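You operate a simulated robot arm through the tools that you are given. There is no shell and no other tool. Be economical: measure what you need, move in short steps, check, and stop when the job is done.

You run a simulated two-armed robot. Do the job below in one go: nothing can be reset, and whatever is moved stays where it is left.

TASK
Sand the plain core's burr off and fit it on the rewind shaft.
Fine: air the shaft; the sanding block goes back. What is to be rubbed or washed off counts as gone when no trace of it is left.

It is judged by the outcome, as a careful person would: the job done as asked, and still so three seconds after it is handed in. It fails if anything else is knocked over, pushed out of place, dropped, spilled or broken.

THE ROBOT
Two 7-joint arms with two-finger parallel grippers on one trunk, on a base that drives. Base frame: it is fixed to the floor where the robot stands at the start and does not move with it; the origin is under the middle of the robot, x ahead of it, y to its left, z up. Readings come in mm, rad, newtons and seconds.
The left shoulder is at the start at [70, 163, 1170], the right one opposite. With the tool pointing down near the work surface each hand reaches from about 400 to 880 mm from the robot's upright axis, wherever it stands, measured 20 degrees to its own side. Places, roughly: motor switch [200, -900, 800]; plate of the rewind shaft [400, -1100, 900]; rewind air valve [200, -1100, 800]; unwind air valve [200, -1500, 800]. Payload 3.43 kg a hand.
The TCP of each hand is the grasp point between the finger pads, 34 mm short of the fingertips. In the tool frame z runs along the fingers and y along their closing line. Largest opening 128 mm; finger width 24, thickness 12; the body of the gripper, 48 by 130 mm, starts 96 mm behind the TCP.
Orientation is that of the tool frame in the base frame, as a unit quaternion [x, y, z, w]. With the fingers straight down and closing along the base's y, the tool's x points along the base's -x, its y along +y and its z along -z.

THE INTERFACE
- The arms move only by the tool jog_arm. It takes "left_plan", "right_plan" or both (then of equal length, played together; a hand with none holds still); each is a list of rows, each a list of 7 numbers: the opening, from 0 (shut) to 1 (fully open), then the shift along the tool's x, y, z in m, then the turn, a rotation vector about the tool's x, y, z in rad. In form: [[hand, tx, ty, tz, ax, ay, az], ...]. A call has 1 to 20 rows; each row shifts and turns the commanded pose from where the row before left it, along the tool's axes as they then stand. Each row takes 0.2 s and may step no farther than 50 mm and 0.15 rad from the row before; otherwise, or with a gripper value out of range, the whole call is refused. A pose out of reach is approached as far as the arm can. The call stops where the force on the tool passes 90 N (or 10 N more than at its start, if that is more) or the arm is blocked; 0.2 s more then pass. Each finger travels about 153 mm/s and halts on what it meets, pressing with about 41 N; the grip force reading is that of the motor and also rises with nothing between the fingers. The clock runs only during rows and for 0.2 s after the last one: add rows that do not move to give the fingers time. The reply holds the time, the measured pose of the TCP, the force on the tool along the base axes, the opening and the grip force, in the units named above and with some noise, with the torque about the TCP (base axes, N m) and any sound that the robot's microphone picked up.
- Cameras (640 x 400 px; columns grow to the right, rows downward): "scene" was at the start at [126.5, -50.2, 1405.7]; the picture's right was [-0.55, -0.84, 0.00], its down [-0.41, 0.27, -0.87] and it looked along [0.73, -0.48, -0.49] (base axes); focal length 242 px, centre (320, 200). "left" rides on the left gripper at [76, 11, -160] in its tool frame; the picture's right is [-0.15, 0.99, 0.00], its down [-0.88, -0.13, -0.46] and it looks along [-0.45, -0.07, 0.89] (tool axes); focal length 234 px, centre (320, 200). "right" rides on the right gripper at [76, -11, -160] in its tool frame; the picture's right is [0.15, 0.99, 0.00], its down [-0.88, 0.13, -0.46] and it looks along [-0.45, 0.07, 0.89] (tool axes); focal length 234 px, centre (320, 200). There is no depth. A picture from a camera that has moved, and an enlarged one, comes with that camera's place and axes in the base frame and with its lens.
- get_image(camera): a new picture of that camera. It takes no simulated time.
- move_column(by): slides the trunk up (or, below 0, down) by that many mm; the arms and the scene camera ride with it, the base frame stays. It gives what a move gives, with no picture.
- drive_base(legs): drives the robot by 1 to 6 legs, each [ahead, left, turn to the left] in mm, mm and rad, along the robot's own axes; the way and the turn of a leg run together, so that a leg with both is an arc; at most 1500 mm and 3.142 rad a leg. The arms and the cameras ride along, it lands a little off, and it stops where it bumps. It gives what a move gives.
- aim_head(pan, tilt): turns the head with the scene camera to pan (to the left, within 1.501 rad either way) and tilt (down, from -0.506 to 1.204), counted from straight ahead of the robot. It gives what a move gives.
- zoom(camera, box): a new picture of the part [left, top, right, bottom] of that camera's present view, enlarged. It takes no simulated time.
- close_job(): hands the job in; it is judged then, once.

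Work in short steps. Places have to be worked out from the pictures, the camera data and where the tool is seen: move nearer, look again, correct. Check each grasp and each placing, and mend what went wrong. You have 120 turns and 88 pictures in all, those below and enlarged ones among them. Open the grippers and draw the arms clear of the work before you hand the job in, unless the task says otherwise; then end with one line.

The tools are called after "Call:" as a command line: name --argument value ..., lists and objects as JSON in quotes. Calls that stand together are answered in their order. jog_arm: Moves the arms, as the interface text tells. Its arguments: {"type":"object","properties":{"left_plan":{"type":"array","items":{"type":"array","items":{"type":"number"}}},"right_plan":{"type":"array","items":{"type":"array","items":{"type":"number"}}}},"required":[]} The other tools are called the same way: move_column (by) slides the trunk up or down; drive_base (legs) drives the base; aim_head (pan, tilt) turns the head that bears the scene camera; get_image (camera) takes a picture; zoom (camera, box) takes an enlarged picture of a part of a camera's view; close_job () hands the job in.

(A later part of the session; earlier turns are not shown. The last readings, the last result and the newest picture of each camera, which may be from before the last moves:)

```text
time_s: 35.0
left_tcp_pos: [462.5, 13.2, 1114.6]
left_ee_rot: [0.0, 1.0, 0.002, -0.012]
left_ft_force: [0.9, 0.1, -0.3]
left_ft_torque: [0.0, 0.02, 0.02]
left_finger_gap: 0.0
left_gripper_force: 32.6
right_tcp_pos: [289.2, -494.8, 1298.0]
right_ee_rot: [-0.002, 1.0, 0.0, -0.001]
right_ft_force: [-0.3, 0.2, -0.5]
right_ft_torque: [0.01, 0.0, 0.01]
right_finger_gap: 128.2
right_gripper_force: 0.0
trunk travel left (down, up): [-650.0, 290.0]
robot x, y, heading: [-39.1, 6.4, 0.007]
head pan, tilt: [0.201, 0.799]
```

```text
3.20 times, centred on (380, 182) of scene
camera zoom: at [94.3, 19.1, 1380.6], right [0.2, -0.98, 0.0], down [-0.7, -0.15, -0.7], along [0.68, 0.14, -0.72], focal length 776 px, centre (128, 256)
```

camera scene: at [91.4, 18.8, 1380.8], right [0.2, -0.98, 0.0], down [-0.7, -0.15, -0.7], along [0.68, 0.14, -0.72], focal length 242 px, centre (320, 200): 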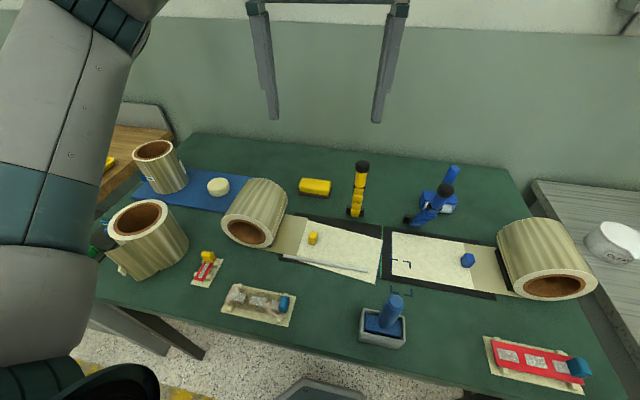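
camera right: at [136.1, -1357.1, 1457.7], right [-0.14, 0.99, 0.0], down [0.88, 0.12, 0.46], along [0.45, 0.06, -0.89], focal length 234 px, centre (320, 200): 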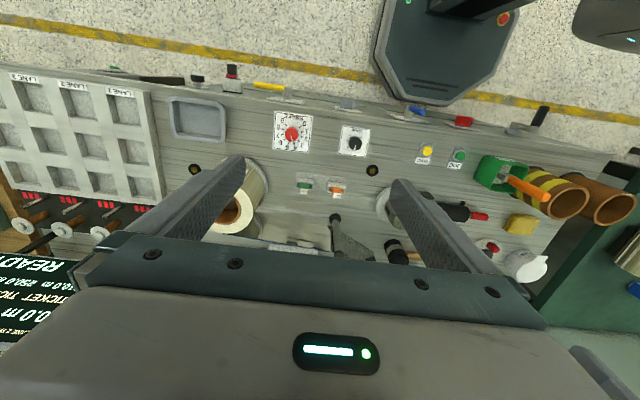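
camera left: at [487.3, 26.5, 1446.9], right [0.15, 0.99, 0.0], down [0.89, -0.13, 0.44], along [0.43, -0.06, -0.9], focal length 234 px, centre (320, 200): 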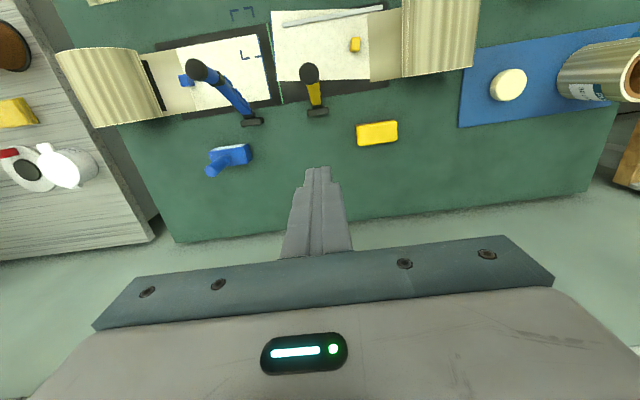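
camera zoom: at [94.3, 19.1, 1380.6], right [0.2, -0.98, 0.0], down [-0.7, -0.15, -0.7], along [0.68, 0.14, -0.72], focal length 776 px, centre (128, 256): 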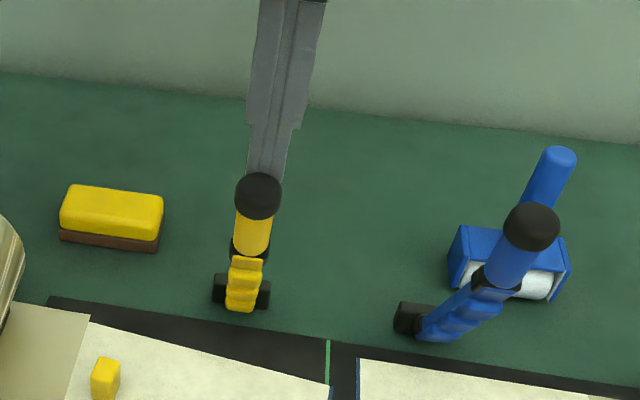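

The arm is back to its original lean. I withdraw +x, then up, open, and turn −90°.

Call:
jog_arm --left_plan '[[0, -0.04, 0, 0, 0, 0, 0], [0, -0.04, 0, 0, 0, 0, 0], [0, 0, 0, -0.045, 0, 0, 0], [0, 0, 0, -0.045, 0, 0, 0], [0, 0, 0, -0.045, 0, 0, 0], [0, 0, 0.04, 0, 0, 0, 0], [1, -0.03, 0.04, 0, 0, 0, 0], [1, -0.03, 0.04, 0, 0, 0, 0], [1, 0, 0, 0, 0, 0, -0.1428], [1, 0, 0, 0, 0, 0, -0.1428], [1, 0, 0, 0, 0, 0, -0.1428], [1, 0, 0, 0, 0, 0, -0.1428], [1, 0, 0, 0, 0, 0, -0.1428], [1, 0, 0, 0, 0, 0, -0.1428], [1, 0, 0, 0, 0, 0, -0.1428], [1, 0, 0, 0, 0, 0, -0.1428], [1, 0, 0, 0, 0, 0, -0.1428], [1, 0, 0, 0, 0, 0, -0.1428], [1, 0, 0, 0, 0, 0, -0.1428]]'

Call:
get_image --camera "left"

```text
time_s: 39.0
left_tcp_pos: [606.8, 133.3, 1246.9]
left_ee_rot: [0.707, -0.707, -0.01, 0.007]
left_ft_force: [0.6, -0.1, 0.3]
left_ft_torque: [-0.06, -0.01, 0.02]
left_finger_gap: 127.9
left_gripper_force: 0.1
right_tcp_pos: [289.6, -494.4, 1297.1]
right_ee_rot: [-0.001, 1.0, 0.0, 0.0]
right_ft_force: [-0.5, 0.0, 0.9]
right_ft_torque: [-0.02, 0.01, 0.0]
right_finger_gap: 128.1
right_gripper_force: 0.1
trunk travel left (down, up): [-650.0, 290.0]
robot x, y, heading: [-34.6, 4.1, -0.002]
head pan, tilt: [0.201, 0.799]
```

```text
48 pictures are left
camera left: at [599.6, 56.5, 1405.9], right [-0.99, 0.14, 0.02], down [0.14, 0.88, 0.46], along [0.05, 0.45, -0.89], focal length 234 px, centre (320, 200)
```

left: 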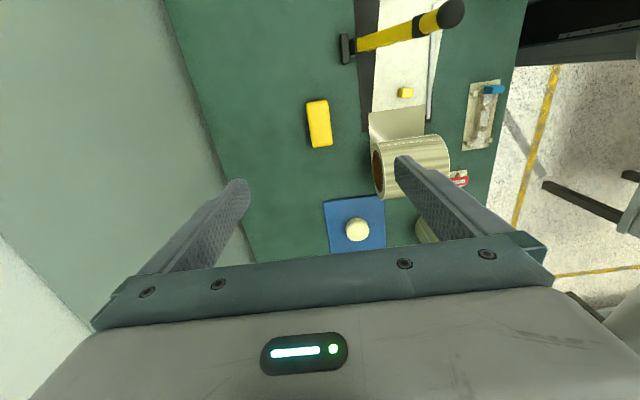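

Orientation works. Block is around (610,140); I descend to z≈945 and check.

Call:
jog_arm --left_plan '[[1, -0.007, -0.004, 0.045, 0, 0, 0], [1, 0, 0, 0.045, 0, 0, 0], [1, 0, 0, 0.045, 0, 0, 0], [1, 0, 0, 0.045, 0, 0, 0], [1, 0, 0, 0.045, 0, 0, 0], [1, 0, 0, 0.045, 0, 0, 0], [1, 0, 0, 0.03, 0, 0, 0]]'

Call:
get_image --camera "left"

Call:
get_image --camera "scene"

```text
time_s: 40.6
left_tcp_pos: [602.5, 141.0, 947.9]
left_ee_rot: [0.707, -0.707, -0.008, 0.007]
left_ft_force: [0.3, 0.4, -0.1]
left_ft_torque: [-0.03, 0.01, 0.02]
left_finger_gap: 128.3
left_gripper_force: 0.1
right_tcp_pos: [289.2, -493.1, 1298.9]
right_ee_rot: [-0.002, 1.0, 0.0, 0.001]
right_ft_force: [1.7, 0.0, 0.6]
right_ft_torque: [-0.02, 0.06, 0.0]
right_finger_gap: 128.0
right_gripper_force: 0.0
trunk travel left (down, up): [-650.0, 290.0]
robot x, y, heading: [-36.0, -0.2, 0.003]
head pan, tilt: [0.201, 0.799]
```

```text
47 pictures are left
camera left: at [596.5, 63.6, 1106.8], right [-0.99, 0.15, 0.02], down [0.14, 0.88, 0.45], along [0.05, 0.45, -0.89], focal length 234 px, centre (320, 200)
```

left: 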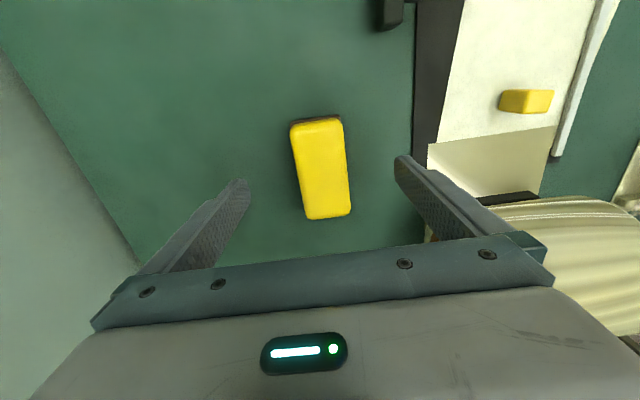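

```text
46 pictures are left
camera scene: at [94.7, 19.4, 1380.7], right [0.2, -0.98, 0.0], down [-0.7, -0.15, -0.7], along [0.68, 0.14, -0.72], focal length 242 px, centre (320, 200)
```

scene: 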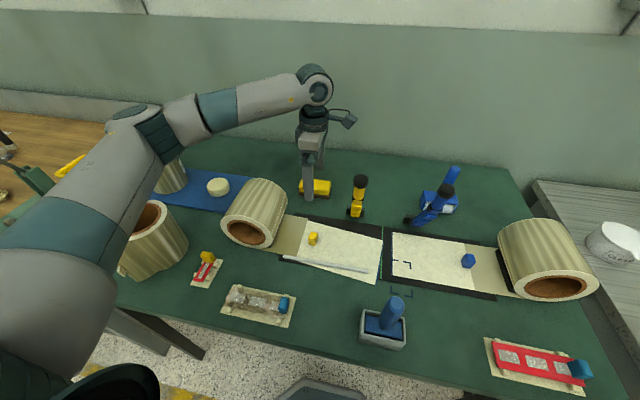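

Block is centred at (602,139), aligned with y. I descend to z≈904 and close.

Call:
jog_arm --left_plan '[[1, 0.001, 0, 0.03, 0, 0, 0], [1, 0, 0, 0.013, 0, 0, 0], [0.3, 0, 0, 0, 0, 0, 0], [0.2, 0, 0, 0, 0, 0, 0], [0.2, 0, 0, 0, 0, 0, 0], [0.2, 0, 0, 0, 0, 0, 0]]'

Call:
zoom --camera "scene" --box '[260, 120, 400, 230]'

```text
time_s: 42.0
left_tcp_pos: [603.8, 137.3, 914.1]
left_ee_rot: [0.707, -0.707, -0.001, 0.002]
left_ft_force: [22.4, 1.3, 57.9]
left_ft_torque: [0.28, -2.32, -0.1]
left_finger_gap: 44.1
left_gripper_force: 40.7
right_tcp_pos: [286.0, -494.8, 1298.1]
right_ee_rot: [-0.001, 1.0, 0.0, 0.002]
right_ft_force: [0.2, 0.0, 0.2]
right_ft_torque: [0.0, -0.03, 0.01]
right_finger_gap: 128.1
right_gripper_force: 0.0
trunk travel left (down, up): [-650.0, 290.0]
robot x, y, heading: [-34.8, 1.0, 0.002]
head pan, tilt: [0.201, 0.799]
```

```text
3.64 times, centred on (330, 175) of scene
camera zoom: at [90.6, 18.0, 1381.2], right [0.2, -0.98, 0.0], down [-0.7, -0.15, -0.7], along [0.68, 0.14, -0.71], focal length 882 px, centre (284, 291)
```

zoom: 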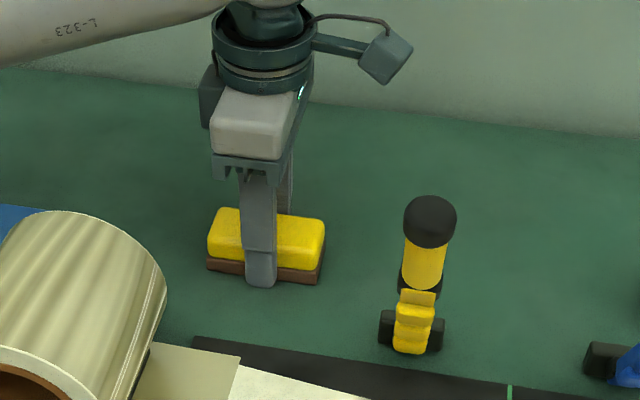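

The fingertips press on something (58 N upward); I reopen, rise ~14 mm and regrip higher so the brown face stays clear.

Call:
jog_arm --left_plan '[[0.6, 0, 0, -0.004, 0, 0, 0], [0.6, 0, 0, -0.01, 0, 0, 0], [0.6, 0, 0, 0, 0, 0, 0]]'

```text
time_s: 42.8
left_tcp_pos: [602.4, 139.7, 914.8]
left_ee_rot: [0.707, -0.707, -0.011, 0.007]
left_ft_force: [1.0, -0.4, -0.1]
left_ft_torque: [0.0, 0.01, -0.01]
left_finger_gap: 76.6
left_gripper_force: 0.1
right_tcp_pos: [288.4, -493.9, 1296.6]
right_ee_rot: [-0.003, 1.0, 0.0, 0.0]
right_ft_force: [-1.2, -0.5, -0.1]
right_ft_torque: [0.0, 0.03, 0.0]
right_finger_gap: 128.0
right_gripper_force: 0.0
trunk travel left (down, up): [-650.0, 290.0]
robot x, y, heading: [-32.6, 2.9, 0.004]
head pan, tilt: [0.201, 0.799]
```

No load at 915, so the table top is near z≈878. I rise 11 mm and close.

Call:
jog_arm --left_plan '[[0.6, 0, 0, -0.011, 0, 0, 0], [0.3, 0, 0, 0, 0, 0, 0], [0.25, 0, 0, 0, 0, 0, 0], [0.25, 0, 0, 0, 0, 0, 0], [0.25, 0, 0, 0, 0, 0, 0]]'

Call:
zoom --camera "scene" --box '[260, 120, 400, 230]'

```text
time_s: 44.0
left_tcp_pos: [602.6, 139.3, 928.9]
left_ee_rot: [0.707, -0.707, -0.009, 0.006]
left_ft_force: [0.8, 0.4, -0.4]
left_ft_torque: [-0.02, 0.01, -0.02]
left_finger_gap: 44.2
left_gripper_force: 41.2
right_tcp_pos: [288.5, -495.2, 1297.0]
right_ee_rot: [-0.002, 1.0, 0.0, -0.001]
right_ft_force: [0.2, 0.0, 0.1]
right_ft_torque: [-0.03, -0.02, -0.02]
right_finger_gap: 127.8
right_gripper_force: 0.2
trunk travel left (down, up): [-650.0, 290.0]
robot x, y, heading: [-38.4, 4.9, 0.001]
head pan, tilt: [0.201, 0.799]
```

```text
3.64 times, centred on (330, 175) of scene
camera zoom: at [94.3, 19.2, 1380.6], right [0.2, -0.98, 0.0], down [-0.7, -0.15, -0.7], along [0.68, 0.14, -0.72], focal length 882 px, centre (284, 291)
```

zoom: 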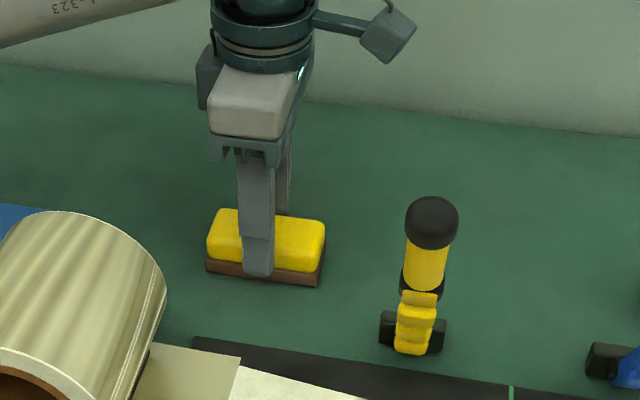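

The block is held with the brown face clear. I lift it high and drive to the core end of the bench.

Call:
jog_arm --left_plan '[[0.25, 0, 0, -0.02, 0, 0, 0], [0.25, 0, 0, -0.045, 0, 0, 0], [0.25, 0, 0, -0.045, 0, 0, 0], [0.25, 0, 0, -0.045, 0, 0, 0], [0.25, 0, 0, -0.045, 0, 0, 0], [0.25, 0, 0, -0.045, 0, 0, 0], [0.25, 0, 0, -0.045, 0, 0, 0], [0.25, 0, 0, -0.045, 0, 0, 0]]'

Call:
drive_base --legs '[[-230, 0, 0], [0, -790, 0]]'

Call:
aim_head --pan 0.2 --tilt 0.75

Call:
get_image --camera "scene"

```text
time_s: 45.8
left_tcp_pos: [607.5, 137.2, 1268.0]
left_ee_rot: [0.708, -0.706, -0.008, 0.005]
left_ft_force: [-0.2, -0.6, -1.0]
left_ft_torque: [0.02, -0.01, 0.04]
left_finger_gap: 44.2
left_gripper_force: 40.7
right_tcp_pos: [287.7, -496.0, 1297.2]
right_ee_rot: [-0.002, 1.0, 0.0, 0.001]
right_ft_force: [0.1, -0.7, -0.5]
right_ft_torque: [0.05, -0.01, 0.03]
right_finger_gap: 128.0
right_gripper_force: 0.0
trunk travel left (down, up): [-650.0, 290.0]
robot x, y, heading: [-34.9, 0.0, -0.001]
head pan, tilt: [0.201, 0.799]
```

```text
time_s: 51.5
left_tcp_pos: [388.2, -657.2, 1266.0]
left_ee_rot: [0.716, -0.698, -0.008, 0.007]
left_ft_force: [-0.4, 0.3, -0.6]
left_ft_torque: [-0.01, 0.0, 0.0]
left_finger_gap: 43.8
left_gripper_force: 41.5
right_tcp_pos: [84.8, -1298.6, 1298.3]
right_ee_rot: [-0.014, 1.0, 0.001, 0.0]
right_ft_force: [0.4, 0.6, 1.1]
right_ft_torque: [0.05, -0.01, -0.01]
right_finger_gap: 128.1
right_gripper_force: 0.0
trunk travel left (down, up): [-650.0, 290.0]
robot x, y, heading: [-251.3, -812.3, 0.034]
head pan, tilt: [0.201, 0.799]
```

```text
time_s: 52.1
left_tcp_pos: [388.3, -657.2, 1266.6]
left_ee_rot: [0.717, -0.697, -0.009, 0.007]
left_ft_force: [0.3, 0.2, -0.3]
left_ft_torque: [-0.02, 0.0, 0.01]
left_finger_gap: 44.0
left_gripper_force: 40.7
right_tcp_pos: [84.9, -1299.2, 1299.0]
right_ee_rot: [-0.015, 1.0, 0.0, 0.0]
right_ft_force: [0.0, -0.5, 0.4]
right_ft_torque: [-0.01, 0.03, -0.04]
right_finger_gap: 128.0
right_gripper_force: 0.2
trunk travel left (down, up): [-650.0, 290.0]
robot x, y, heading: [-251.3, -810.7, 0.029]
head pan, tilt: [0.201, 0.75]
```

```text
43 pictures are left
camera scene: at [-121.3, -790.9, 1384.6], right [0.23, -0.97, 0.0], down [-0.66, -0.16, -0.73], along [0.71, 0.17, -0.68], focal length 242 px, centre (320, 200)
```

scene: 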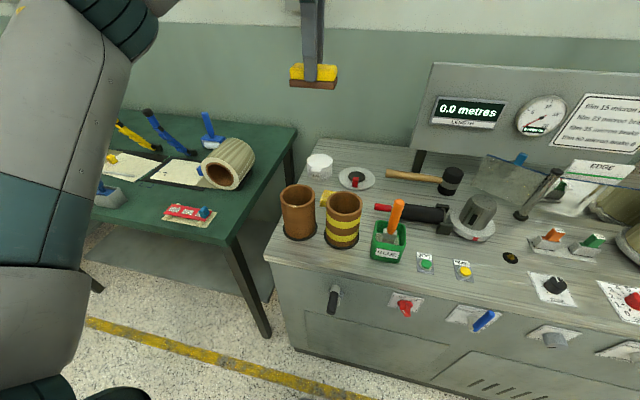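

Zoom on the plain core for burr and precise location.

Call:
zoom --camera "scene" --box '[265, 170, 375, 255]'

Call:
zoom --camera "left" --box '[220, 20, 460, 240]'

```text
4.71 times, centred on (320, 212) of scene
camera zoom: at [-121.3, -790.9, 1384.6], right [0.23, -0.97, 0.0], down [-0.66, -0.16, -0.73], along [0.71, 0.17, -0.68], focal length 1141 px, centre (320, 141)
```

zoom: 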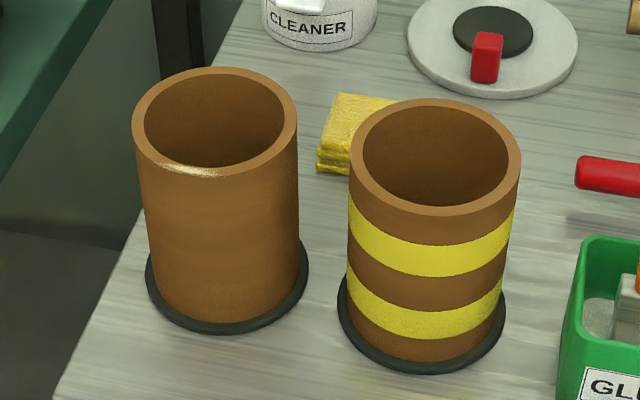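

```text
1.82 times, centred on (340, 130) of left
camera zoom: at [383.4, -734.9, 1425.7], right [-0.99, 0.12, 0.02], down [0.12, 0.88, 0.46], along [0.04, 0.45, -0.89], focal length 426 px, centre (284, 327)
```

zoom: 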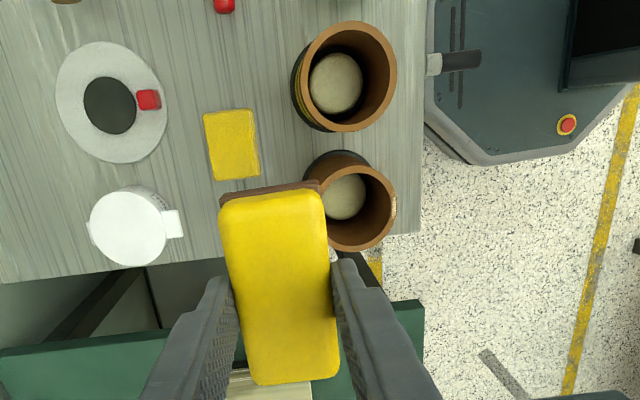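

Core near (308,-634), top around z 970–988, burr on its -x rim. I bring the block above the burr at z≈1085 and check.

Call:
jog_arm --left_plan '[[0.25, -0.005, 0.0236, 0.036, 0, 0, 0], [0.25, -0.005, 0.0236, 0.036, 0, 0, 0], [0.25, -0.005, 0.0236, 0.036, 0, 0, 0], [0.25, -0.005, 0.0236, 0.036, 0, 0, 0], [0.25, -0.005, 0.0236, 0.036, 0, 0, 0]]'

Call:
zoom --camera "scene" --box '[240, 120, 400, 250]'

Call:
get_image --camera "left"

```text
time_s: 53.4
left_tcp_pos: [267.8, -634.2, 1086.5]
left_ee_rot: [0.716, -0.698, -0.007, 0.006]
left_ft_force: [0.1, -1.0, -0.7]
left_ft_torque: [0.0, 0.02, 0.0]
left_finger_gap: 43.9
left_gripper_force: 40.7
right_tcp_pos: [84.5, -1299.2, 1297.5]
right_ee_rot: [-0.015, 1.0, 0.0, 0.0]
right_ft_force: [-0.2, 0.6, -0.2]
right_ft_torque: [-0.02, -0.03, -0.01]
right_finger_gap: 128.1
right_gripper_force: 0.1
trunk travel left (down, up): [-650.0, 290.0]
robot x, y, heading: [-251.2, -811.6, 0.036]
head pan, tilt: [0.201, 0.75]
```

```text
3.08 times, centred on (320, 185) of scene
camera zoom: at [-121.2, -790.0, 1384.7], right [0.23, -0.97, 0.0], down [-0.66, -0.16, -0.73], along [0.71, 0.17, -0.68], focal length 746 px, centre (320, 246)
```

zoom: 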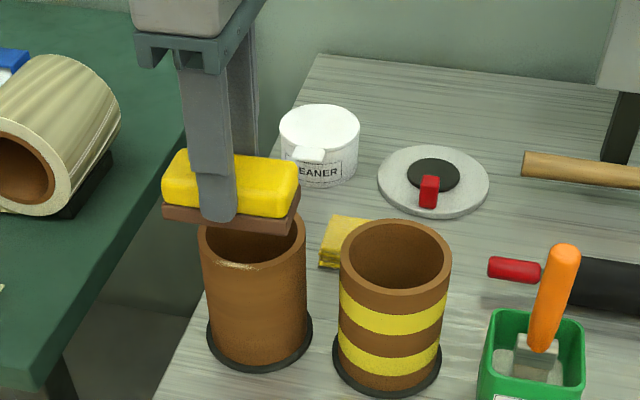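

```text
39 pictures are left
camera left: at [261.4, -711.2, 1245.5], right [-0.99, 0.12, 0.02], down [0.12, 0.88, 0.45], along [0.04, 0.45, -0.89], focal length 234 px, centre (320, 200)
```

left: 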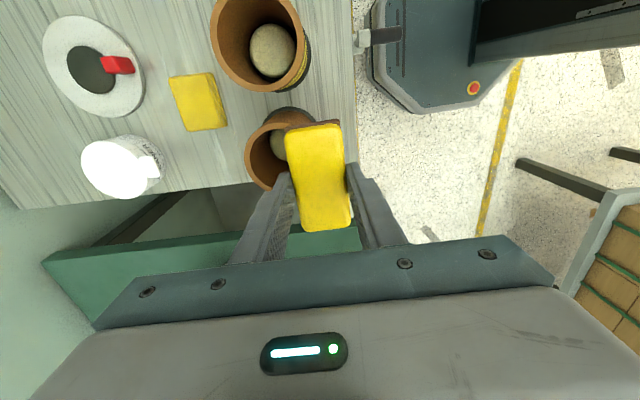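

The block is nearly above the burr; I shift 7 mm to -x and descend to just above the rim.

Call:
jog_arm --left_plan '[[0.25, 0, 0.007, 0.02, 0, 0, 0], [0.25, 0, 0, 0.015, 0, 0, 0], [0.25, 0, 0, 0.004, 0, 0, 0], [0.25, 0, 0, 0.004, 0, 0, 0]]'

```text
time_s: 54.4
left_tcp_pos: [257.8, -635.8, 1045.9]
left_ee_rot: [0.717, -0.697, -0.008, 0.007]
left_ft_force: [-0.5, 1.4, -0.7]
left_ft_torque: [-0.02, 0.02, -0.03]
left_finger_gap: 43.9
left_gripper_force: 41.3
right_tcp_pos: [84.9, -1299.3, 1299.1]
right_ee_rot: [-0.015, 1.0, 0.0, -0.001]
right_ft_force: [0.0, 0.3, 0.6]
right_ft_torque: [0.0, 0.01, 0.02]
right_finger_gap: 127.8
right_gripper_force: 0.1
trunk travel left (down, up): [-650.0, 290.0]
robot x, y, heading: [-256.4, -813.4, 0.029]
head pan, tilt: [0.201, 0.75]
```

No contact yet at 1046; I go on in small steps.

Call:
jog_arm --left_plan '[[0.25, 0, 0, 0.004, 0, 0, 0], [0.25, 0, 0, 0.004, 0, 0, 0], [0.25, 0, 0, 0.004, 0, 0, 0]]'

Call:
zoom --camera "scene" --box '[250, 150, 350, 220]'

```text
time_s: 55.1
left_tcp_pos: [257.2, -635.5, 1031.9]
left_ee_rot: [0.717, -0.697, -0.009, 0.008]
left_ft_force: [-0.2, 0.8, -1.5]
left_ft_torque: [-0.01, 0.01, -0.03]
left_finger_gap: 44.0
left_gripper_force: 40.2
right_tcp_pos: [85.2, -1299.6, 1296.9]
right_ee_rot: [-0.015, 1.0, 0.0, 0.001]
right_ft_force: [0.1, 0.8, 0.7]
right_ft_torque: [0.0, 0.0, -0.02]
right_finger_gap: 128.0
right_gripper_force: 0.0
trunk travel left (down, up): [-650.0, 290.0]
robot x, y, heading: [-251.2, -811.3, 0.033]
head pan, tilt: [0.201, 0.75]
```

```text
5.71 times, centred on (300, 185) of scene
camera zoom: at [-121.4, -790.6, 1384.6], right [0.23, -0.97, 0.0], down [-0.66, -0.16, -0.73], along [0.71, 0.17, -0.68], focal length 1386 px, centre (434, 286)
```

zoom: 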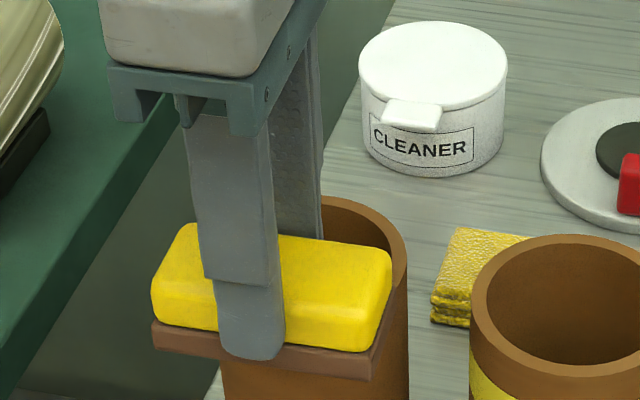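

Close to the rim; continuing in 3 mm steps.

Call:
jog_arm --left_plan '[[0.25, 0, 0, 0.003, 0, 0, 0], [0.25, 0, 0, 0.003, 0, 0, 0], [0.25, 0, 0, 0, 0, 0, 0]]'

Call:
jog_arm --left_plan '[[0.25, 0, 0, 0.003, 0, 0, 0], [0.25, 0, 0, 0, 0, 0, 0]]'

Call:
jog_arm --left_plan '[[0.25, 0, 0, 0.003, 0, 0, 0], [0.25, 0, 0, 0, 0, 0, 0]]'

```text
time_s: 56.0
left_tcp_pos: [257.7, -633.4, 1026.8]
left_ee_rot: [0.716, -0.698, -0.009, 0.007]
left_ft_force: [-0.2, -0.5, -0.8]
left_ft_torque: [0.02, 0.03, 0.0]
left_finger_gap: 44.2
left_gripper_force: 40.7
right_tcp_pos: [84.6, -1298.4, 1297.4]
right_ee_rot: [-0.015, 1.0, 0.0, 0.0]
right_ft_force: [-0.3, 0.3, -0.2]
right_ft_torque: [-0.04, 0.0, -0.02]
right_finger_gap: 128.1
right_gripper_force: 0.2
trunk travel left (down, up): [-650.0, 290.0]
robot x, y, heading: [-253.2, -811.6, 0.034]
head pan, tilt: [0.201, 0.75]
```

```text
time_s: 56.5
left_tcp_pos: [257.3, -634.5, 1023.5]
left_ee_rot: [0.716, -0.698, -0.008, 0.007]
left_ft_force: [1.0, 0.0, 3.9]
left_ft_torque: [0.04, -0.12, 0.03]
left_finger_gap: 44.2
left_gripper_force: 41.0
right_tcp_pos: [84.7, -1300.2, 1298.7]
right_ee_rot: [-0.015, 1.0, 0.0, 0.001]
right_ft_force: [0.4, -0.4, -0.7]
right_ft_torque: [0.03, -0.01, 0.0]
right_finger_gap: 128.1
right_gripper_force: 0.0
trunk travel left (down, up): [-650.0, 290.0]
robot x, y, heading: [-252.1, -812.2, 0.037]
head pan, tilt: [0.201, 0.75]
```

```text
time_s: 57.1
left_tcp_pos: [256.4, -635.5, 1023.9]
left_ee_rot: [0.716, -0.698, -0.007, 0.006]
left_ft_force: [2.3, 1.9, 26.7]
left_ft_torque: [0.25, -0.66, 0.03]
left_finger_gap: 44.1
left_gripper_force: 41.2
right_tcp_pos: [82.4, -1299.7, 1297.1]
right_ee_rot: [-0.014, 1.0, 0.0, 0.002]
right_ft_force: [0.7, -0.7, -0.8]
right_ft_torque: [0.02, 0.0, 0.05]
right_finger_gap: 128.0
right_gripper_force: 0.0
trunk travel left (down, up): [-650.0, 290.0]
robot x, y, heading: [-252.1, -810.1, 0.037]
head pan, tilt: [0.201, 0.75]
```

Contact at ~27 N but near the block's +x edge, because the tool is tilted 0.02 rad. I lift, level it, press again.

Call:
jog_arm --left_plan '[[0.25, 0, 0, -0.005, 0, 0, 0], [0.25, 0, 0, 0, 0.027, 0, 0], [0.25, 0, 0, 0.003, 0, 0, 0], [0.25, 0, 0, 0.002, 0, 0, 0], [0.25, 0, 0, 0, 0, 0, 0]]'

```text
time_s: 58.4
left_tcp_pos: [254.4, -633.5, 1023.7]
left_ee_rot: [0.717, -0.697, 0.003, -0.004]
left_ft_force: [-0.7, 2.2, 14.9]
left_ft_torque: [0.31, -0.13, 0.06]
left_finger_gap: 44.1
left_gripper_force: 40.8
right_tcp_pos: [83.3, -1299.9, 1298.6]
right_ee_rot: [-0.016, 1.0, 0.0, 0.001]
right_ft_force: [-0.6, 0.1, 0.0]
right_ft_torque: [-0.04, 0.02, 0.02]
right_finger_gap: 128.1
right_gripper_force: 0.0
trunk travel left (down, up): [-650.0, 290.0]
robot x, y, heading: [-252.9, -811.7, 0.034]
head pan, tilt: [0.201, 0.75]
```

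Good even contact near the burr. Now rubbing strokes along y and x.

Call:
jog_arm --left_plan '[[0.25, 0.008, 0, 0.001, 0, 0, 0], [0.25, 0.008, 0, 0, 0, 0, 0], [0.25, -0.008, 0, 0, 0, 0, 0], [0.25, -0.008, 0, 0, 0, 0, 0], [0.25, -0.008, 0, 0, 0, 0, 0], [0.25, -0.008, 0, 0, 0, 0, 0], [0.25, 0.008, 0, 0, 0, 0, 0], [0.25, 0.008, 0, 0, 0, 0, 0], [0.25, 0.008, 0, 0, 0, 0, 0], [0.25, 0.008, 0, 0, 0, 0, 0], [0.25, -0.008, 0.006, 0, 0, 0, 0], [0.25, -0.008, 0, 0, 0, 0, 0], [0.25, -0.008, -0.006, 0, 0, 0, 0], [0.25, -0.008, -0.006, 0, 0, 0, 0], [0.25, 0.008, 0, 0, 0, 0, 0], [0.25, 0.008, 0.006, 0, 0, 0, 0], [0.25, 0, 0, 0, 0, 0, 0]]'

```text
time_s: 62.0
left_tcp_pos: [255.1, -634.9, 1022.6]
left_ee_rot: [0.716, -0.698, 0.001, -0.002]
left_ft_force: [0.3, 0.2, 6.6]
left_ft_torque: [-0.01, -0.2, 0.0]
left_finger_gap: 43.9
left_gripper_force: 40.5
right_tcp_pos: [84.7, -1298.7, 1297.4]
right_ee_rot: [-0.014, 1.0, 0.0, 0.001]
right_ft_force: [0.0, 1.1, -0.3]
right_ft_torque: [0.03, 0.02, 0.04]
right_finger_gap: 127.9
right_gripper_force: 0.1
trunk travel left (down, up): [-650.0, 290.0]
robot x, y, heading: [-250.7, -810.8, 0.028]
head pan, tilt: [0.201, 0.75]
```

Force dropped to 7 N, so something was worn off. I repeat with a little more press, then lift and look.

Call:
jog_arm --left_plan '[[0.25, 0.008, 0, 0.002, 0, 0, 0], [0.25, 0.008, 0, 0, 0, 0, 0], [0.25, -0.008, 0, 0, 0, 0, 0], [0.25, -0.008, 0, 0, 0, 0, 0], [0.25, -0.008, 0, 0, 0, 0, 0], [0.25, -0.008, 0, 0, 0, 0, 0], [0.25, 0.008, 0, 0, 0, 0, 0], [0.25, 0.008, 0, 0, 0, 0, 0], [0.25, 0.008, 0, 0, 0, 0, 0], [0.25, 0.008, 0, 0, 0, 0, 0], [0.25, -0.008, 0, 0, 0, 0, 0], [0.25, -0.008, 0, 0, 0, 0, 0], [0.25, 0, 0, -0.03, 0, 0, 0], [0.25, 0, 0, -0.045, 0, 0, 0], [0.25, -0.04, 0, -0.02, 0, 0, 0], [0.25, -0.045, 0, 0, 0, 0, 0], [0.25, -0.045, 0, 0, 0, 0, 0]]'

Call:
zoom --camera "scene" --box '[265, 170, 345, 250]'

Call:
zoom --camera "left" --box '[200, 0, 400, 150]'

```text
time_s: 65.5
left_tcp_pos: [249.9, -502.9, 1116.5]
left_ee_rot: [0.716, -0.698, 0.001, -0.002]
left_ft_force: [-0.6, -0.6, -0.9]
left_ft_torque: [-0.01, -0.03, 0.03]
left_finger_gap: 44.0
left_gripper_force: 41.3
right_tcp_pos: [84.0, -1299.8, 1298.0]
right_ee_rot: [-0.015, 1.0, -0.001, 0.001]
right_ft_force: [1.1, -0.4, 0.5]
right_ft_torque: [-0.02, -0.02, -0.02]
right_finger_gap: 127.8
right_gripper_force: 0.1
trunk travel left (down, up): [-650.0, 290.0]
robot x, y, heading: [-254.9, -812.8, 0.027]
head pan, tilt: [0.201, 0.75]
```

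```text
5.00 times, centred on (305, 210) of scene
camera zoom: at [-122.4, -789.4, 1384.7], right [0.23, -0.97, 0.0], down [-0.66, -0.16, -0.73], along [0.71, 0.17, -0.68], focal length 1213 px, centre (395, 150)
```

zoom: 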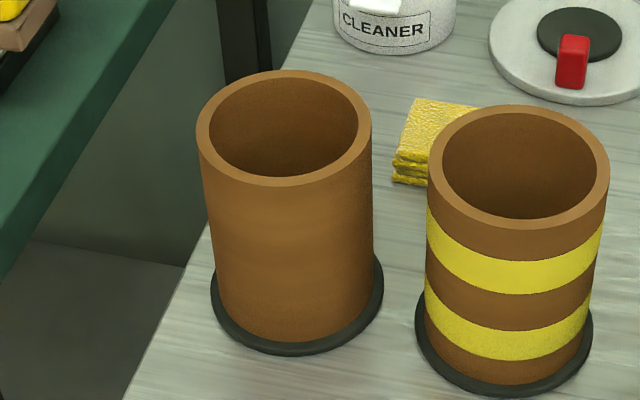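

```text
2.67 times, centred on (300, 75) of left
camera zoom: at [239.4, -579.9, 1274.6], right [-0.99, 0.12, 0.0], down [0.11, 0.88, 0.46], along [0.06, 0.45, -0.89], focal length 624 px, centre (373, 533)
```

zoom: 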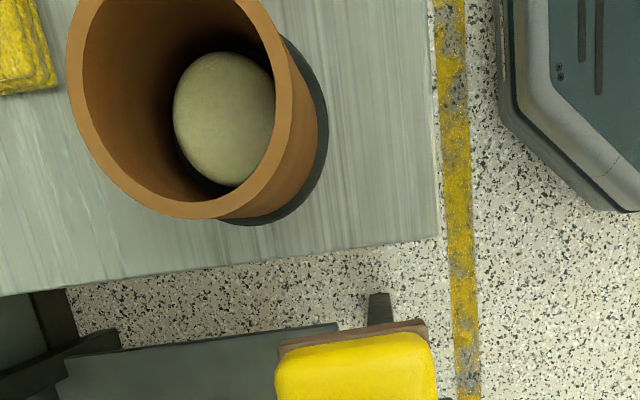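

The burr is gone without a trace. I raise the hand and drive back to return the block.

Call:
jog_arm --left_plan '[[0.25, 0, 0, -0.045, 0, 0, 0], [0.25, 0, 0, -0.045, 0, 0, 0], [0.25, 0, 0, -0.045, 0, 0, 0], [0.25, 0.04, -0.02, -0.02, 0, 0, 0], [0.25, 0.04, -0.02, 0, 0, 0, 0], [0.25, 0.04, -0.02, 0, 0, 0, 0]]'

Call:
drive_base --legs '[[0, 0, -0.032], [0, 790, 0], [220, 0, 0]]'

```text
time_s: 67.0
left_tcp_pos: [315.9, -625.5, 1270.4]
left_ee_rot: [0.717, -0.697, 0.0, -0.003]
left_ft_force: [0.2, -0.5, -1.0]
left_ft_torque: [0.05, 0.0, 0.0]
left_finger_gap: 44.0
left_gripper_force: 41.1
right_tcp_pos: [85.5, -1300.8, 1296.1]
right_ee_rot: [-0.015, 1.0, 0.0, 0.0]
right_ft_force: [-0.8, -0.2, 0.0]
right_ft_torque: [0.02, 0.06, -0.03]
right_finger_gap: 127.9
right_gripper_force: 0.0
trunk travel left (down, up): [-650.0, 290.0]
robot x, y, heading: [-248.1, -807.2, 0.034]
head pan, tilt: [0.201, 0.75]
```

```text
time_s: 72.9
left_tcp_pos: [540.8, 166.4, 1271.4]
left_ee_rot: [-0.705, 0.709, -0.001, 0.002]
left_ft_force: [0.4, -0.3, -1.3]
left_ft_torque: [0.01, -0.01, -0.01]
left_finger_gap: 43.8
left_gripper_force: 40.7
right_tcp_pos: [288.5, -501.9, 1298.4]
right_ee_rot: [0.0, 1.0, 0.0, 0.002]
right_ft_force: [0.1, 0.6, -0.5]
right_ft_torque: [-0.03, -0.01, 0.02]
right_finger_gap: 127.9
right_gripper_force: 0.0
trunk travel left (down, up): [-650.0, 290.0]
robot x, y, heading: [-35.1, -3.1, -0.001]
head pan, tilt: [0.201, 0.75]
```

I move over (602.5,139.5), restore the grip tilt, and descend to z≈936.

Call:
jog_arm --left_plan '[[0.25, 0.014, -0.031, 0, 0, 0, 0], [0.25, 0.013, -0.031, 0, 0, 0, 0], [0.25, 0, 0, 0.045, -0.025, 0, 0], [0.25, 0, 0, 0.045, 0, 0, 0], [0.25, 0, 0, 0.045, 0, 0, 0], [0.25, 0, 0, 0.045, 0, 0, 0], [0.25, 0, 0, 0.045, 0, 0, 0], [0.25, 0, 0, 0.045, 0, 0, 0], [0.25, 0, 0, 0.045, 0, 0, 0], [0.25, 0, 0, 0.015, 0, 0, 0], [0.25, 0, 0, 0, 0, 0, 0]]'

Call:
zoom --camera "scene" --box '[260, 120, 400, 230]'

```text
time_s: 75.3
left_tcp_pos: [598.2, 141.1, 941.1]
left_ee_rot: [-0.705, 0.709, 0.007, -0.007]
left_ft_force: [0.1, 0.3, -0.4]
left_ft_torque: [0.05, -0.02, 0.01]
left_finger_gap: 44.1
left_gripper_force: 41.0
right_tcp_pos: [289.6, -502.4, 1297.7]
right_ee_rot: [0.0, 1.0, 0.001, 0.001]
right_ft_force: [-0.4, 0.1, 0.4]
right_ft_torque: [-0.01, -0.03, 0.01]
right_finger_gap: 127.9
right_gripper_force: 0.1
trunk travel left (down, up): [-650.0, 290.0]
robot x, y, heading: [-34.2, -5.8, -0.002]
head pan, tilt: [0.201, 0.75]
```

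```text
3.64 times, centred on (330, 175) of scene
camera zoom: at [99.0, 12.8, 1384.6], right [0.2, -0.98, 0.0], down [-0.67, -0.14, -0.73], along [0.72, 0.15, -0.68], focal length 882 px, centre (284, 291)
```

zoom: 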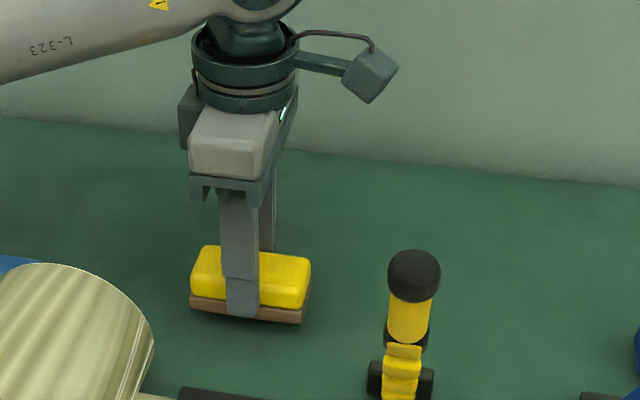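

A small +x correction and lowering to contact.

Call:
jog_arm --left_plan '[[0.25, 0.001, -0.004, 0.006, 0, 0, 0], [0.25, 0, 0, 0.004, 0, 0, 0], [0.25, 0, 0, 0.0025, 0, 0, 0], [0.25, 0, 0, 0, 0, 0, 0]]'

```text
time_s: 76.3
left_tcp_pos: [601.5, 139.0, 929.1]
left_ee_rot: [-0.705, 0.709, 0.008, -0.005]
left_ft_force: [0.2, -0.5, -1.0]
left_ft_torque: [0.02, -0.03, 0.02]
left_finger_gap: 43.9
left_gripper_force: 40.6
right_tcp_pos: [288.4, -502.9, 1296.8]
right_ee_rot: [0.0, 1.0, 0.001, 0.001]
right_ft_force: [0.9, 0.1, 0.0]
right_ft_torque: [0.01, -0.01, -0.01]
right_finger_gap: 128.1
right_gripper_force: 0.0
trunk travel left (down, up): [-650.0, 290.0]
robot x, y, heading: [-30.2, -3.8, 0.0]
head pan, tilt: [0.201, 0.75]
```

Call:
jog_arm --left_plan '[[0.25, 0, 0, 0.0015, 0, 0, 0], [0.25, 0, 0, 0.0015, 0, 0, 0], [0.25, 0, 0, 0, 0, 0, 0]]'

```text
time_s: 77.1
left_tcp_pos: [601.7, 139.9, 925.7]
left_ee_rot: [-0.706, 0.708, 0.008, -0.007]
left_ft_force: [0.8, -0.3, -1.2]
left_ft_torque: [-0.02, 0.02, -0.03]
left_finger_gap: 43.9
left_gripper_force: 41.0
right_tcp_pos: [290.0, -501.6, 1297.4]
right_ee_rot: [0.0, 1.0, -0.001, 0.001]
right_ft_force: [-0.1, 0.7, -0.4]
right_ft_torque: [0.0, -0.02, 0.03]
right_finger_gap: 127.9
right_gripper_force: 0.0
trunk travel left (down, up): [-650.0, 290.0]
robot x, y, heading: [-32.3, -5.6, 0.001]
head pan, tilt: [0.201, 0.75]
```

Still hanging (about -1 N). Continue in 2 mm steps.

Call:
jog_arm --left_plan '[[0.25, 0, 0, 0.002, 0, 0, 0], [0.25, 0, 0, 0, 0, 0, 0]]'

Call:
jog_arm --left_plan '[[0.25, 0, 0, 0.002, 0, 0, 0], [0.25, 0, 0, 0, 0, 0, 0]]'

Call:
zoom --camera "scene" --box '[280, 170, 360, 220]'

```text
time_s: 77.7
left_tcp_pos: [601.8, 140.3, 924.4]
left_ee_rot: [-0.705, 0.709, 0.007, -0.006]
left_ft_force: [1.4, 0.5, 2.4]
left_ft_torque: [-0.1, -0.14, 0.03]
left_finger_gap: 43.9
left_gripper_force: 41.3
right_tcp_pos: [289.1, -502.4, 1298.2]
right_ee_rot: [0.0, 1.0, 0.001, 0.001]
right_ft_force: [1.2, -0.7, 0.3]
right_ft_torque: [0.04, 0.01, -0.02]
right_finger_gap: 128.1
right_gripper_force: 0.0
trunk travel left (down, up): [-650.0, 290.0]
robot x, y, heading: [-33.8, -0.5, 0.001]
head pan, tilt: [0.201, 0.75]
```

```text
time_s: 78.3
left_tcp_pos: [601.8, 139.8, 924.1]
left_ee_rot: [-0.706, 0.708, 0.006, -0.005]
left_ft_force: [3.6, 0.4, 12.8]
left_ft_torque: [-0.07, -0.46, 0.03]
left_finger_gap: 43.8
left_gripper_force: 40.9
right_tcp_pos: [288.6, -502.6, 1299.0]
right_ee_rot: [0.0, 1.0, 0.0, 0.0]
right_ft_force: [0.3, -1.2, -1.1]
right_ft_torque: [0.02, 0.0, 0.03]
right_finger_gap: 128.0
right_gripper_force: 0.1
trunk travel left (down, up): [-650.0, 290.0]
robot x, y, heading: [-33.7, 0.3, -0.002]
head pan, tilt: [0.201, 0.75]
```

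```text
8.00 times, centred on (320, 195) of scene
camera zoom: at [97.8, 12.6, 1384.9], right [0.2, -0.98, 0.0], down [-0.67, -0.14, -0.73], along [0.72, 0.15, -0.68], focal length 1940 px, centre (320, 240)
```

zoom: 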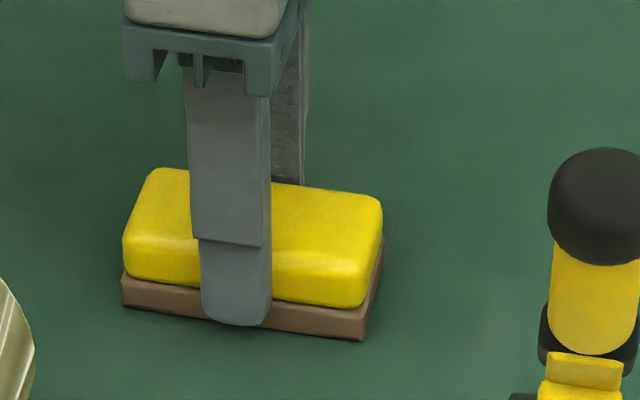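

The block sits on the table. I open, and lift clear.

Call:
jog_arm --left_plan '[[0.6, 0, 0, 0, 0, 0, 0], [0.6, 0, 0, 0, 0, 0, 0], [0.6, 0, 0, -0.03, 0, 0, 0], [0.6, 0, 0, -0.045, 0, 0, 0], [0.6, 0, 0, -0.045, 0, 0, 0], [0.6, 0, 0, -0.045, 0, 0, 0], [0.6, 0, 0, -0.045, 0, 0, 0], [0.6, 0, 0, -0.045, 0, 0, 0], [0.6, 0, 0, -0.045, 0, 0, 0], [0.6, 0, 0, -0.045, 0, 0, 0]]'

Call:
zoom --camera "scene" --box '[240, 120, 440, 250]'

```text
time_s: 80.5
left_tcp_pos: [605.0, 140.7, 1267.5]
left_ee_rot: [-0.706, 0.709, 0.008, -0.006]
left_ft_force: [-0.5, 0.8, 0.7]
left_ft_torque: [0.01, 0.01, 0.01]
left_finger_gap: 76.9
left_gripper_force: 0.1
right_tcp_pos: [287.3, -504.2, 1298.5]
right_ee_rot: [0.0, 1.0, 0.001, 0.001]
right_ft_force: [-0.2, 0.8, 0.3]
right_ft_torque: [0.0, 0.0, -0.01]
right_finger_gap: 127.8
right_gripper_force: 0.0
trunk travel left (down, up): [-650.0, 290.0]
robot x, y, heading: [-36.0, -3.3, -0.001]
head pan, tilt: [0.201, 0.75]
```

```text
3.08 times, centred on (340, 185) of scene
camera zoom: at [97.2, 11.5, 1384.7], right [0.2, -0.98, 0.0], down [-0.67, -0.14, -0.73], along [0.72, 0.15, -0.68], focal length 746 px, centre (258, 246)
```

zoom: 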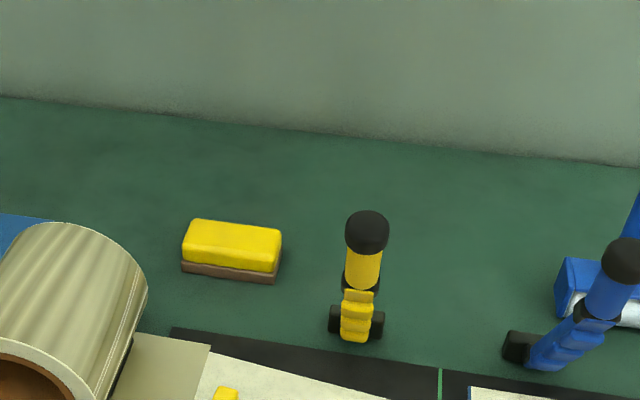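

Block back in place. I drive to robot ≈(-240,-440) and turn the right hand +90°.

Call:
drive_base --legs '[[-205, 0, 0], [0, -437, 0]]'

Call:
jog_arm --right_plan '[[1, -0.03, 0.03, 0, 0, 0, 0], [1, -0.03, 0.03, 0, 0, 0, 0], [1, -0.03, 0.03, 0, 0, 0, 0], [1, -0.03, 0.03, 0, 0, 0, 0], [1, -0.03, 0.03, 0, 0, 0, 0], [1, -0.03, 0.03, 0, 0, 0, 0], [1, 0, 0, 0, 0, 0, 0.1428], [1, 0, 0, 0, 0, 0, 0.1428], [1, 0, 0, 0, 0, 0, 0.1428], [1, 0, 0, 0, 0, 0, 0.1428], [1, 0, 0, 0, 0, 0, 0.1428], [1, 0, 0, 0, 0, 0, 0.1428], [1, 0, 0, 0, 0, 0, 0.1428], [1, 0, 0, 0, 0, 0, 0.1428], [1, 0, 0, 0, 0, 0, 0.1428], [1, 0, 0, 0, 0, 0, 0.1428], [1, 0, 0, 0, 0, 0, 0.1428]]'

Call:
get_image --camera "right"

```text
time_s: 84.3
left_tcp_pos: [406.1, -284.4, 1265.6]
left_ee_rot: [-0.704, 0.71, 0.007, -0.006]
left_ft_force: [-0.2, 0.4, 0.8]
left_ft_torque: [-0.04, -0.02, -0.01]
left_finger_gap: 76.9
left_gripper_force: 0.1
right_tcp_pos: [86.2, -926.3, 1297.6]
right_ee_rot: [0.002, 1.0, -0.001, 0.001]
right_ft_force: [0.0, 0.3, 0.2]
right_ft_torque: [0.03, 0.0, 0.01]
right_finger_gap: 128.1
right_gripper_force: 0.2
trunk travel left (down, up): [-650.0, 290.0]
robot x, y, heading: [-234.7, -427.1, 0.003]
head pan, tilt: [0.201, 0.75]
```

```text
time_s: 87.9
left_tcp_pos: [405.1, -284.6, 1266.6]
left_ee_rot: [-0.705, 0.709, 0.008, -0.007]
left_ft_force: [0.3, 0.5, -0.2]
left_ft_torque: [0.01, 0.03, 0.01]
left_finger_gap: 76.7
left_gripper_force: 0.2
right_tcp_pos: [267.4, -749.1, 1296.7]
right_ee_rot: [0.709, 0.706, 0.0, 0.0]
right_ft_force: [0.1, -0.7, 0.4]
right_ft_torque: [-0.02, -0.03, 0.0]
right_finger_gap: 128.1
right_gripper_force: 0.1
trunk travel left (down, up): [-650.0, 290.0]
robot x, y, heading: [-232.1, -428.8, -0.003]
head pan, tilt: [0.201, 0.75]
```

```text
32 pictures are left
camera right: at [254.7, -671.8, 1458.0], right [0.99, 0.14, 0.0], down [0.12, -0.88, 0.46], along [0.07, -0.45, -0.89], focal length 234 px, centre (320, 200)
```

right: 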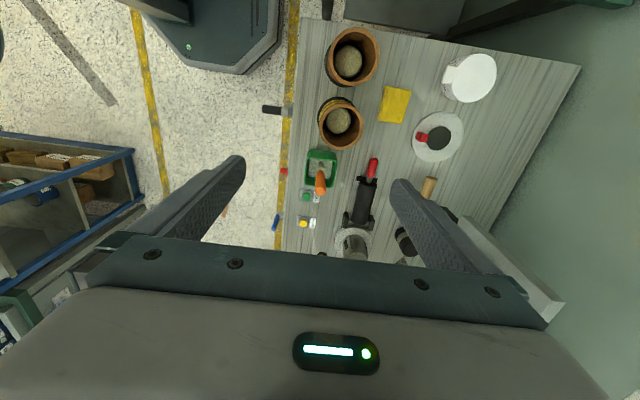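

Core centre now consistently about (313,-632), top ≈970. I move above it at z≈1117 and look.

Call:
jog_arm --right_plan '[[1, 0.039, 0.015, 0, 0, 0, 0], [1, 0.039, 0.015, 0, 0, 0, 0], [1, 0.039, 0.015, 0, 0, 0, 0], [1, 0, 0, 0.045, 0, 0, 0], [1, 0, 0, 0.045, 0, 0, 0], [1, 0, 0, 0.045, 0, 0, 0], [1, 0, 0, 0.045, 0, 0, 0], [1, 0, 0, 0, 0, 0, 0]]'

Call:
get_image --camera "right"

```text
time_s: 89.7
left_tcp_pos: [406.4, -284.0, 1266.3]
left_ee_rot: [-0.704, 0.71, 0.007, -0.006]
left_ft_force: [0.1, -1.0, -0.6]
left_ft_torque: [-0.03, -0.05, -0.01]
left_finger_gap: 76.8
left_gripper_force: 0.2
right_tcp_pos: [311.0, -631.1, 1117.4]
right_ee_rot: [0.708, 0.706, 0.0, 0.001]
right_ft_force: [0.2, 0.2, -0.2]
right_ft_torque: [0.01, -0.01, 0.01]
right_finger_gap: 128.0
right_gripper_force: 0.2
trunk travel left (down, up): [-650.0, 290.0]
robot x, y, heading: [-232.8, -430.0, -0.005]
head pan, tilt: [0.201, 0.75]
```

```text
31 pictures are left
camera right: at [299.6, -555.1, 1278.2], right [0.99, 0.14, 0.0], down [0.13, -0.88, 0.46], along [0.07, -0.45, -0.89], focal length 234 px, centre (320, 200)
```

right: 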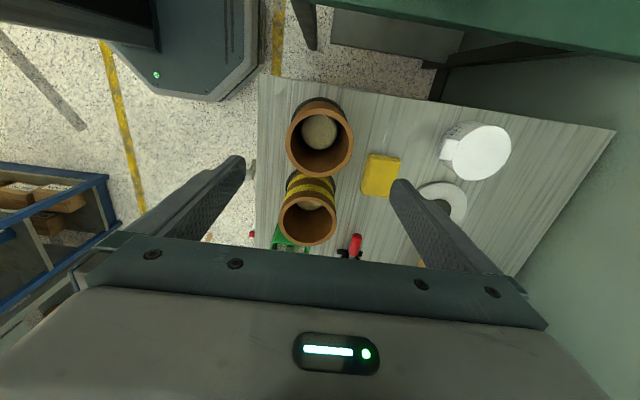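

Well centred; y correction +4 mm, descend to z≈935, then close on the core.

Call:
jog_arm --right_plan '[[1, 0.004, 0, 0.045, 0, 0, 0], [1, 0, 0, 0.045, 0, 0, 0], [1, 0, 0, 0.045, 0, 0, 0], [1, 0, 0, 0.045, 0, 0, 0], [1, 0, 0, 0, 0, 0, 0], [0.6, 0, 0, 0, 0, 0, 0], [0.55, 0, 0, 0, 0, 0, 0], [0.55, 0, 0, 0, 0, 0, 0]]'

Call:
get_image --camera "right"

```text
time_s: 91.5
left_tcp_pos: [404.5, -285.3, 1267.6]
left_ee_rot: [-0.704, 0.71, 0.009, -0.006]
left_ft_force: [0.1, 0.0, 0.5]
left_ft_torque: [-0.01, -0.01, -0.03]
left_finger_gap: 76.9
left_gripper_force: 0.0
right_tcp_pos: [313.5, -623.3, 936.5]
right_ee_rot: [0.708, 0.706, 0.001, 0.001]
right_ft_force: [-0.8, 1.1, 1.2]
right_ft_torque: [0.04, 0.16, -0.05]
right_finger_gap: 88.3
right_gripper_force: 41.2
trunk travel left (down, up): [-650.0, 290.0]
robot x, y, heading: [-233.9, -426.5, -0.004]
head pan, tilt: [0.201, 0.75]
```

```text
30 pictures are left
camera right: at [301.7, -548.5, 1097.0], right [0.99, 0.14, 0.0], down [0.13, -0.88, 0.46], along [0.07, -0.45, -0.89], focal length 234 px, centre (320, 200)
```

right: 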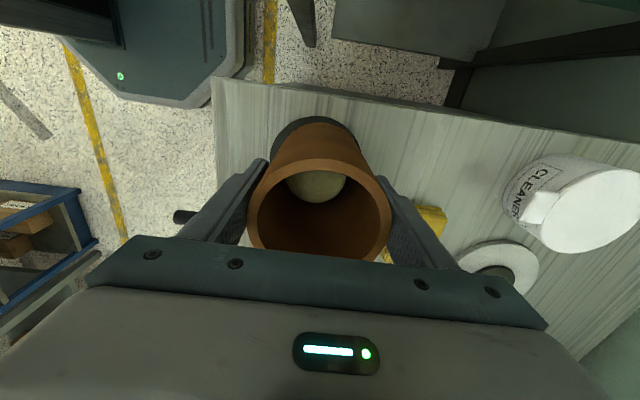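

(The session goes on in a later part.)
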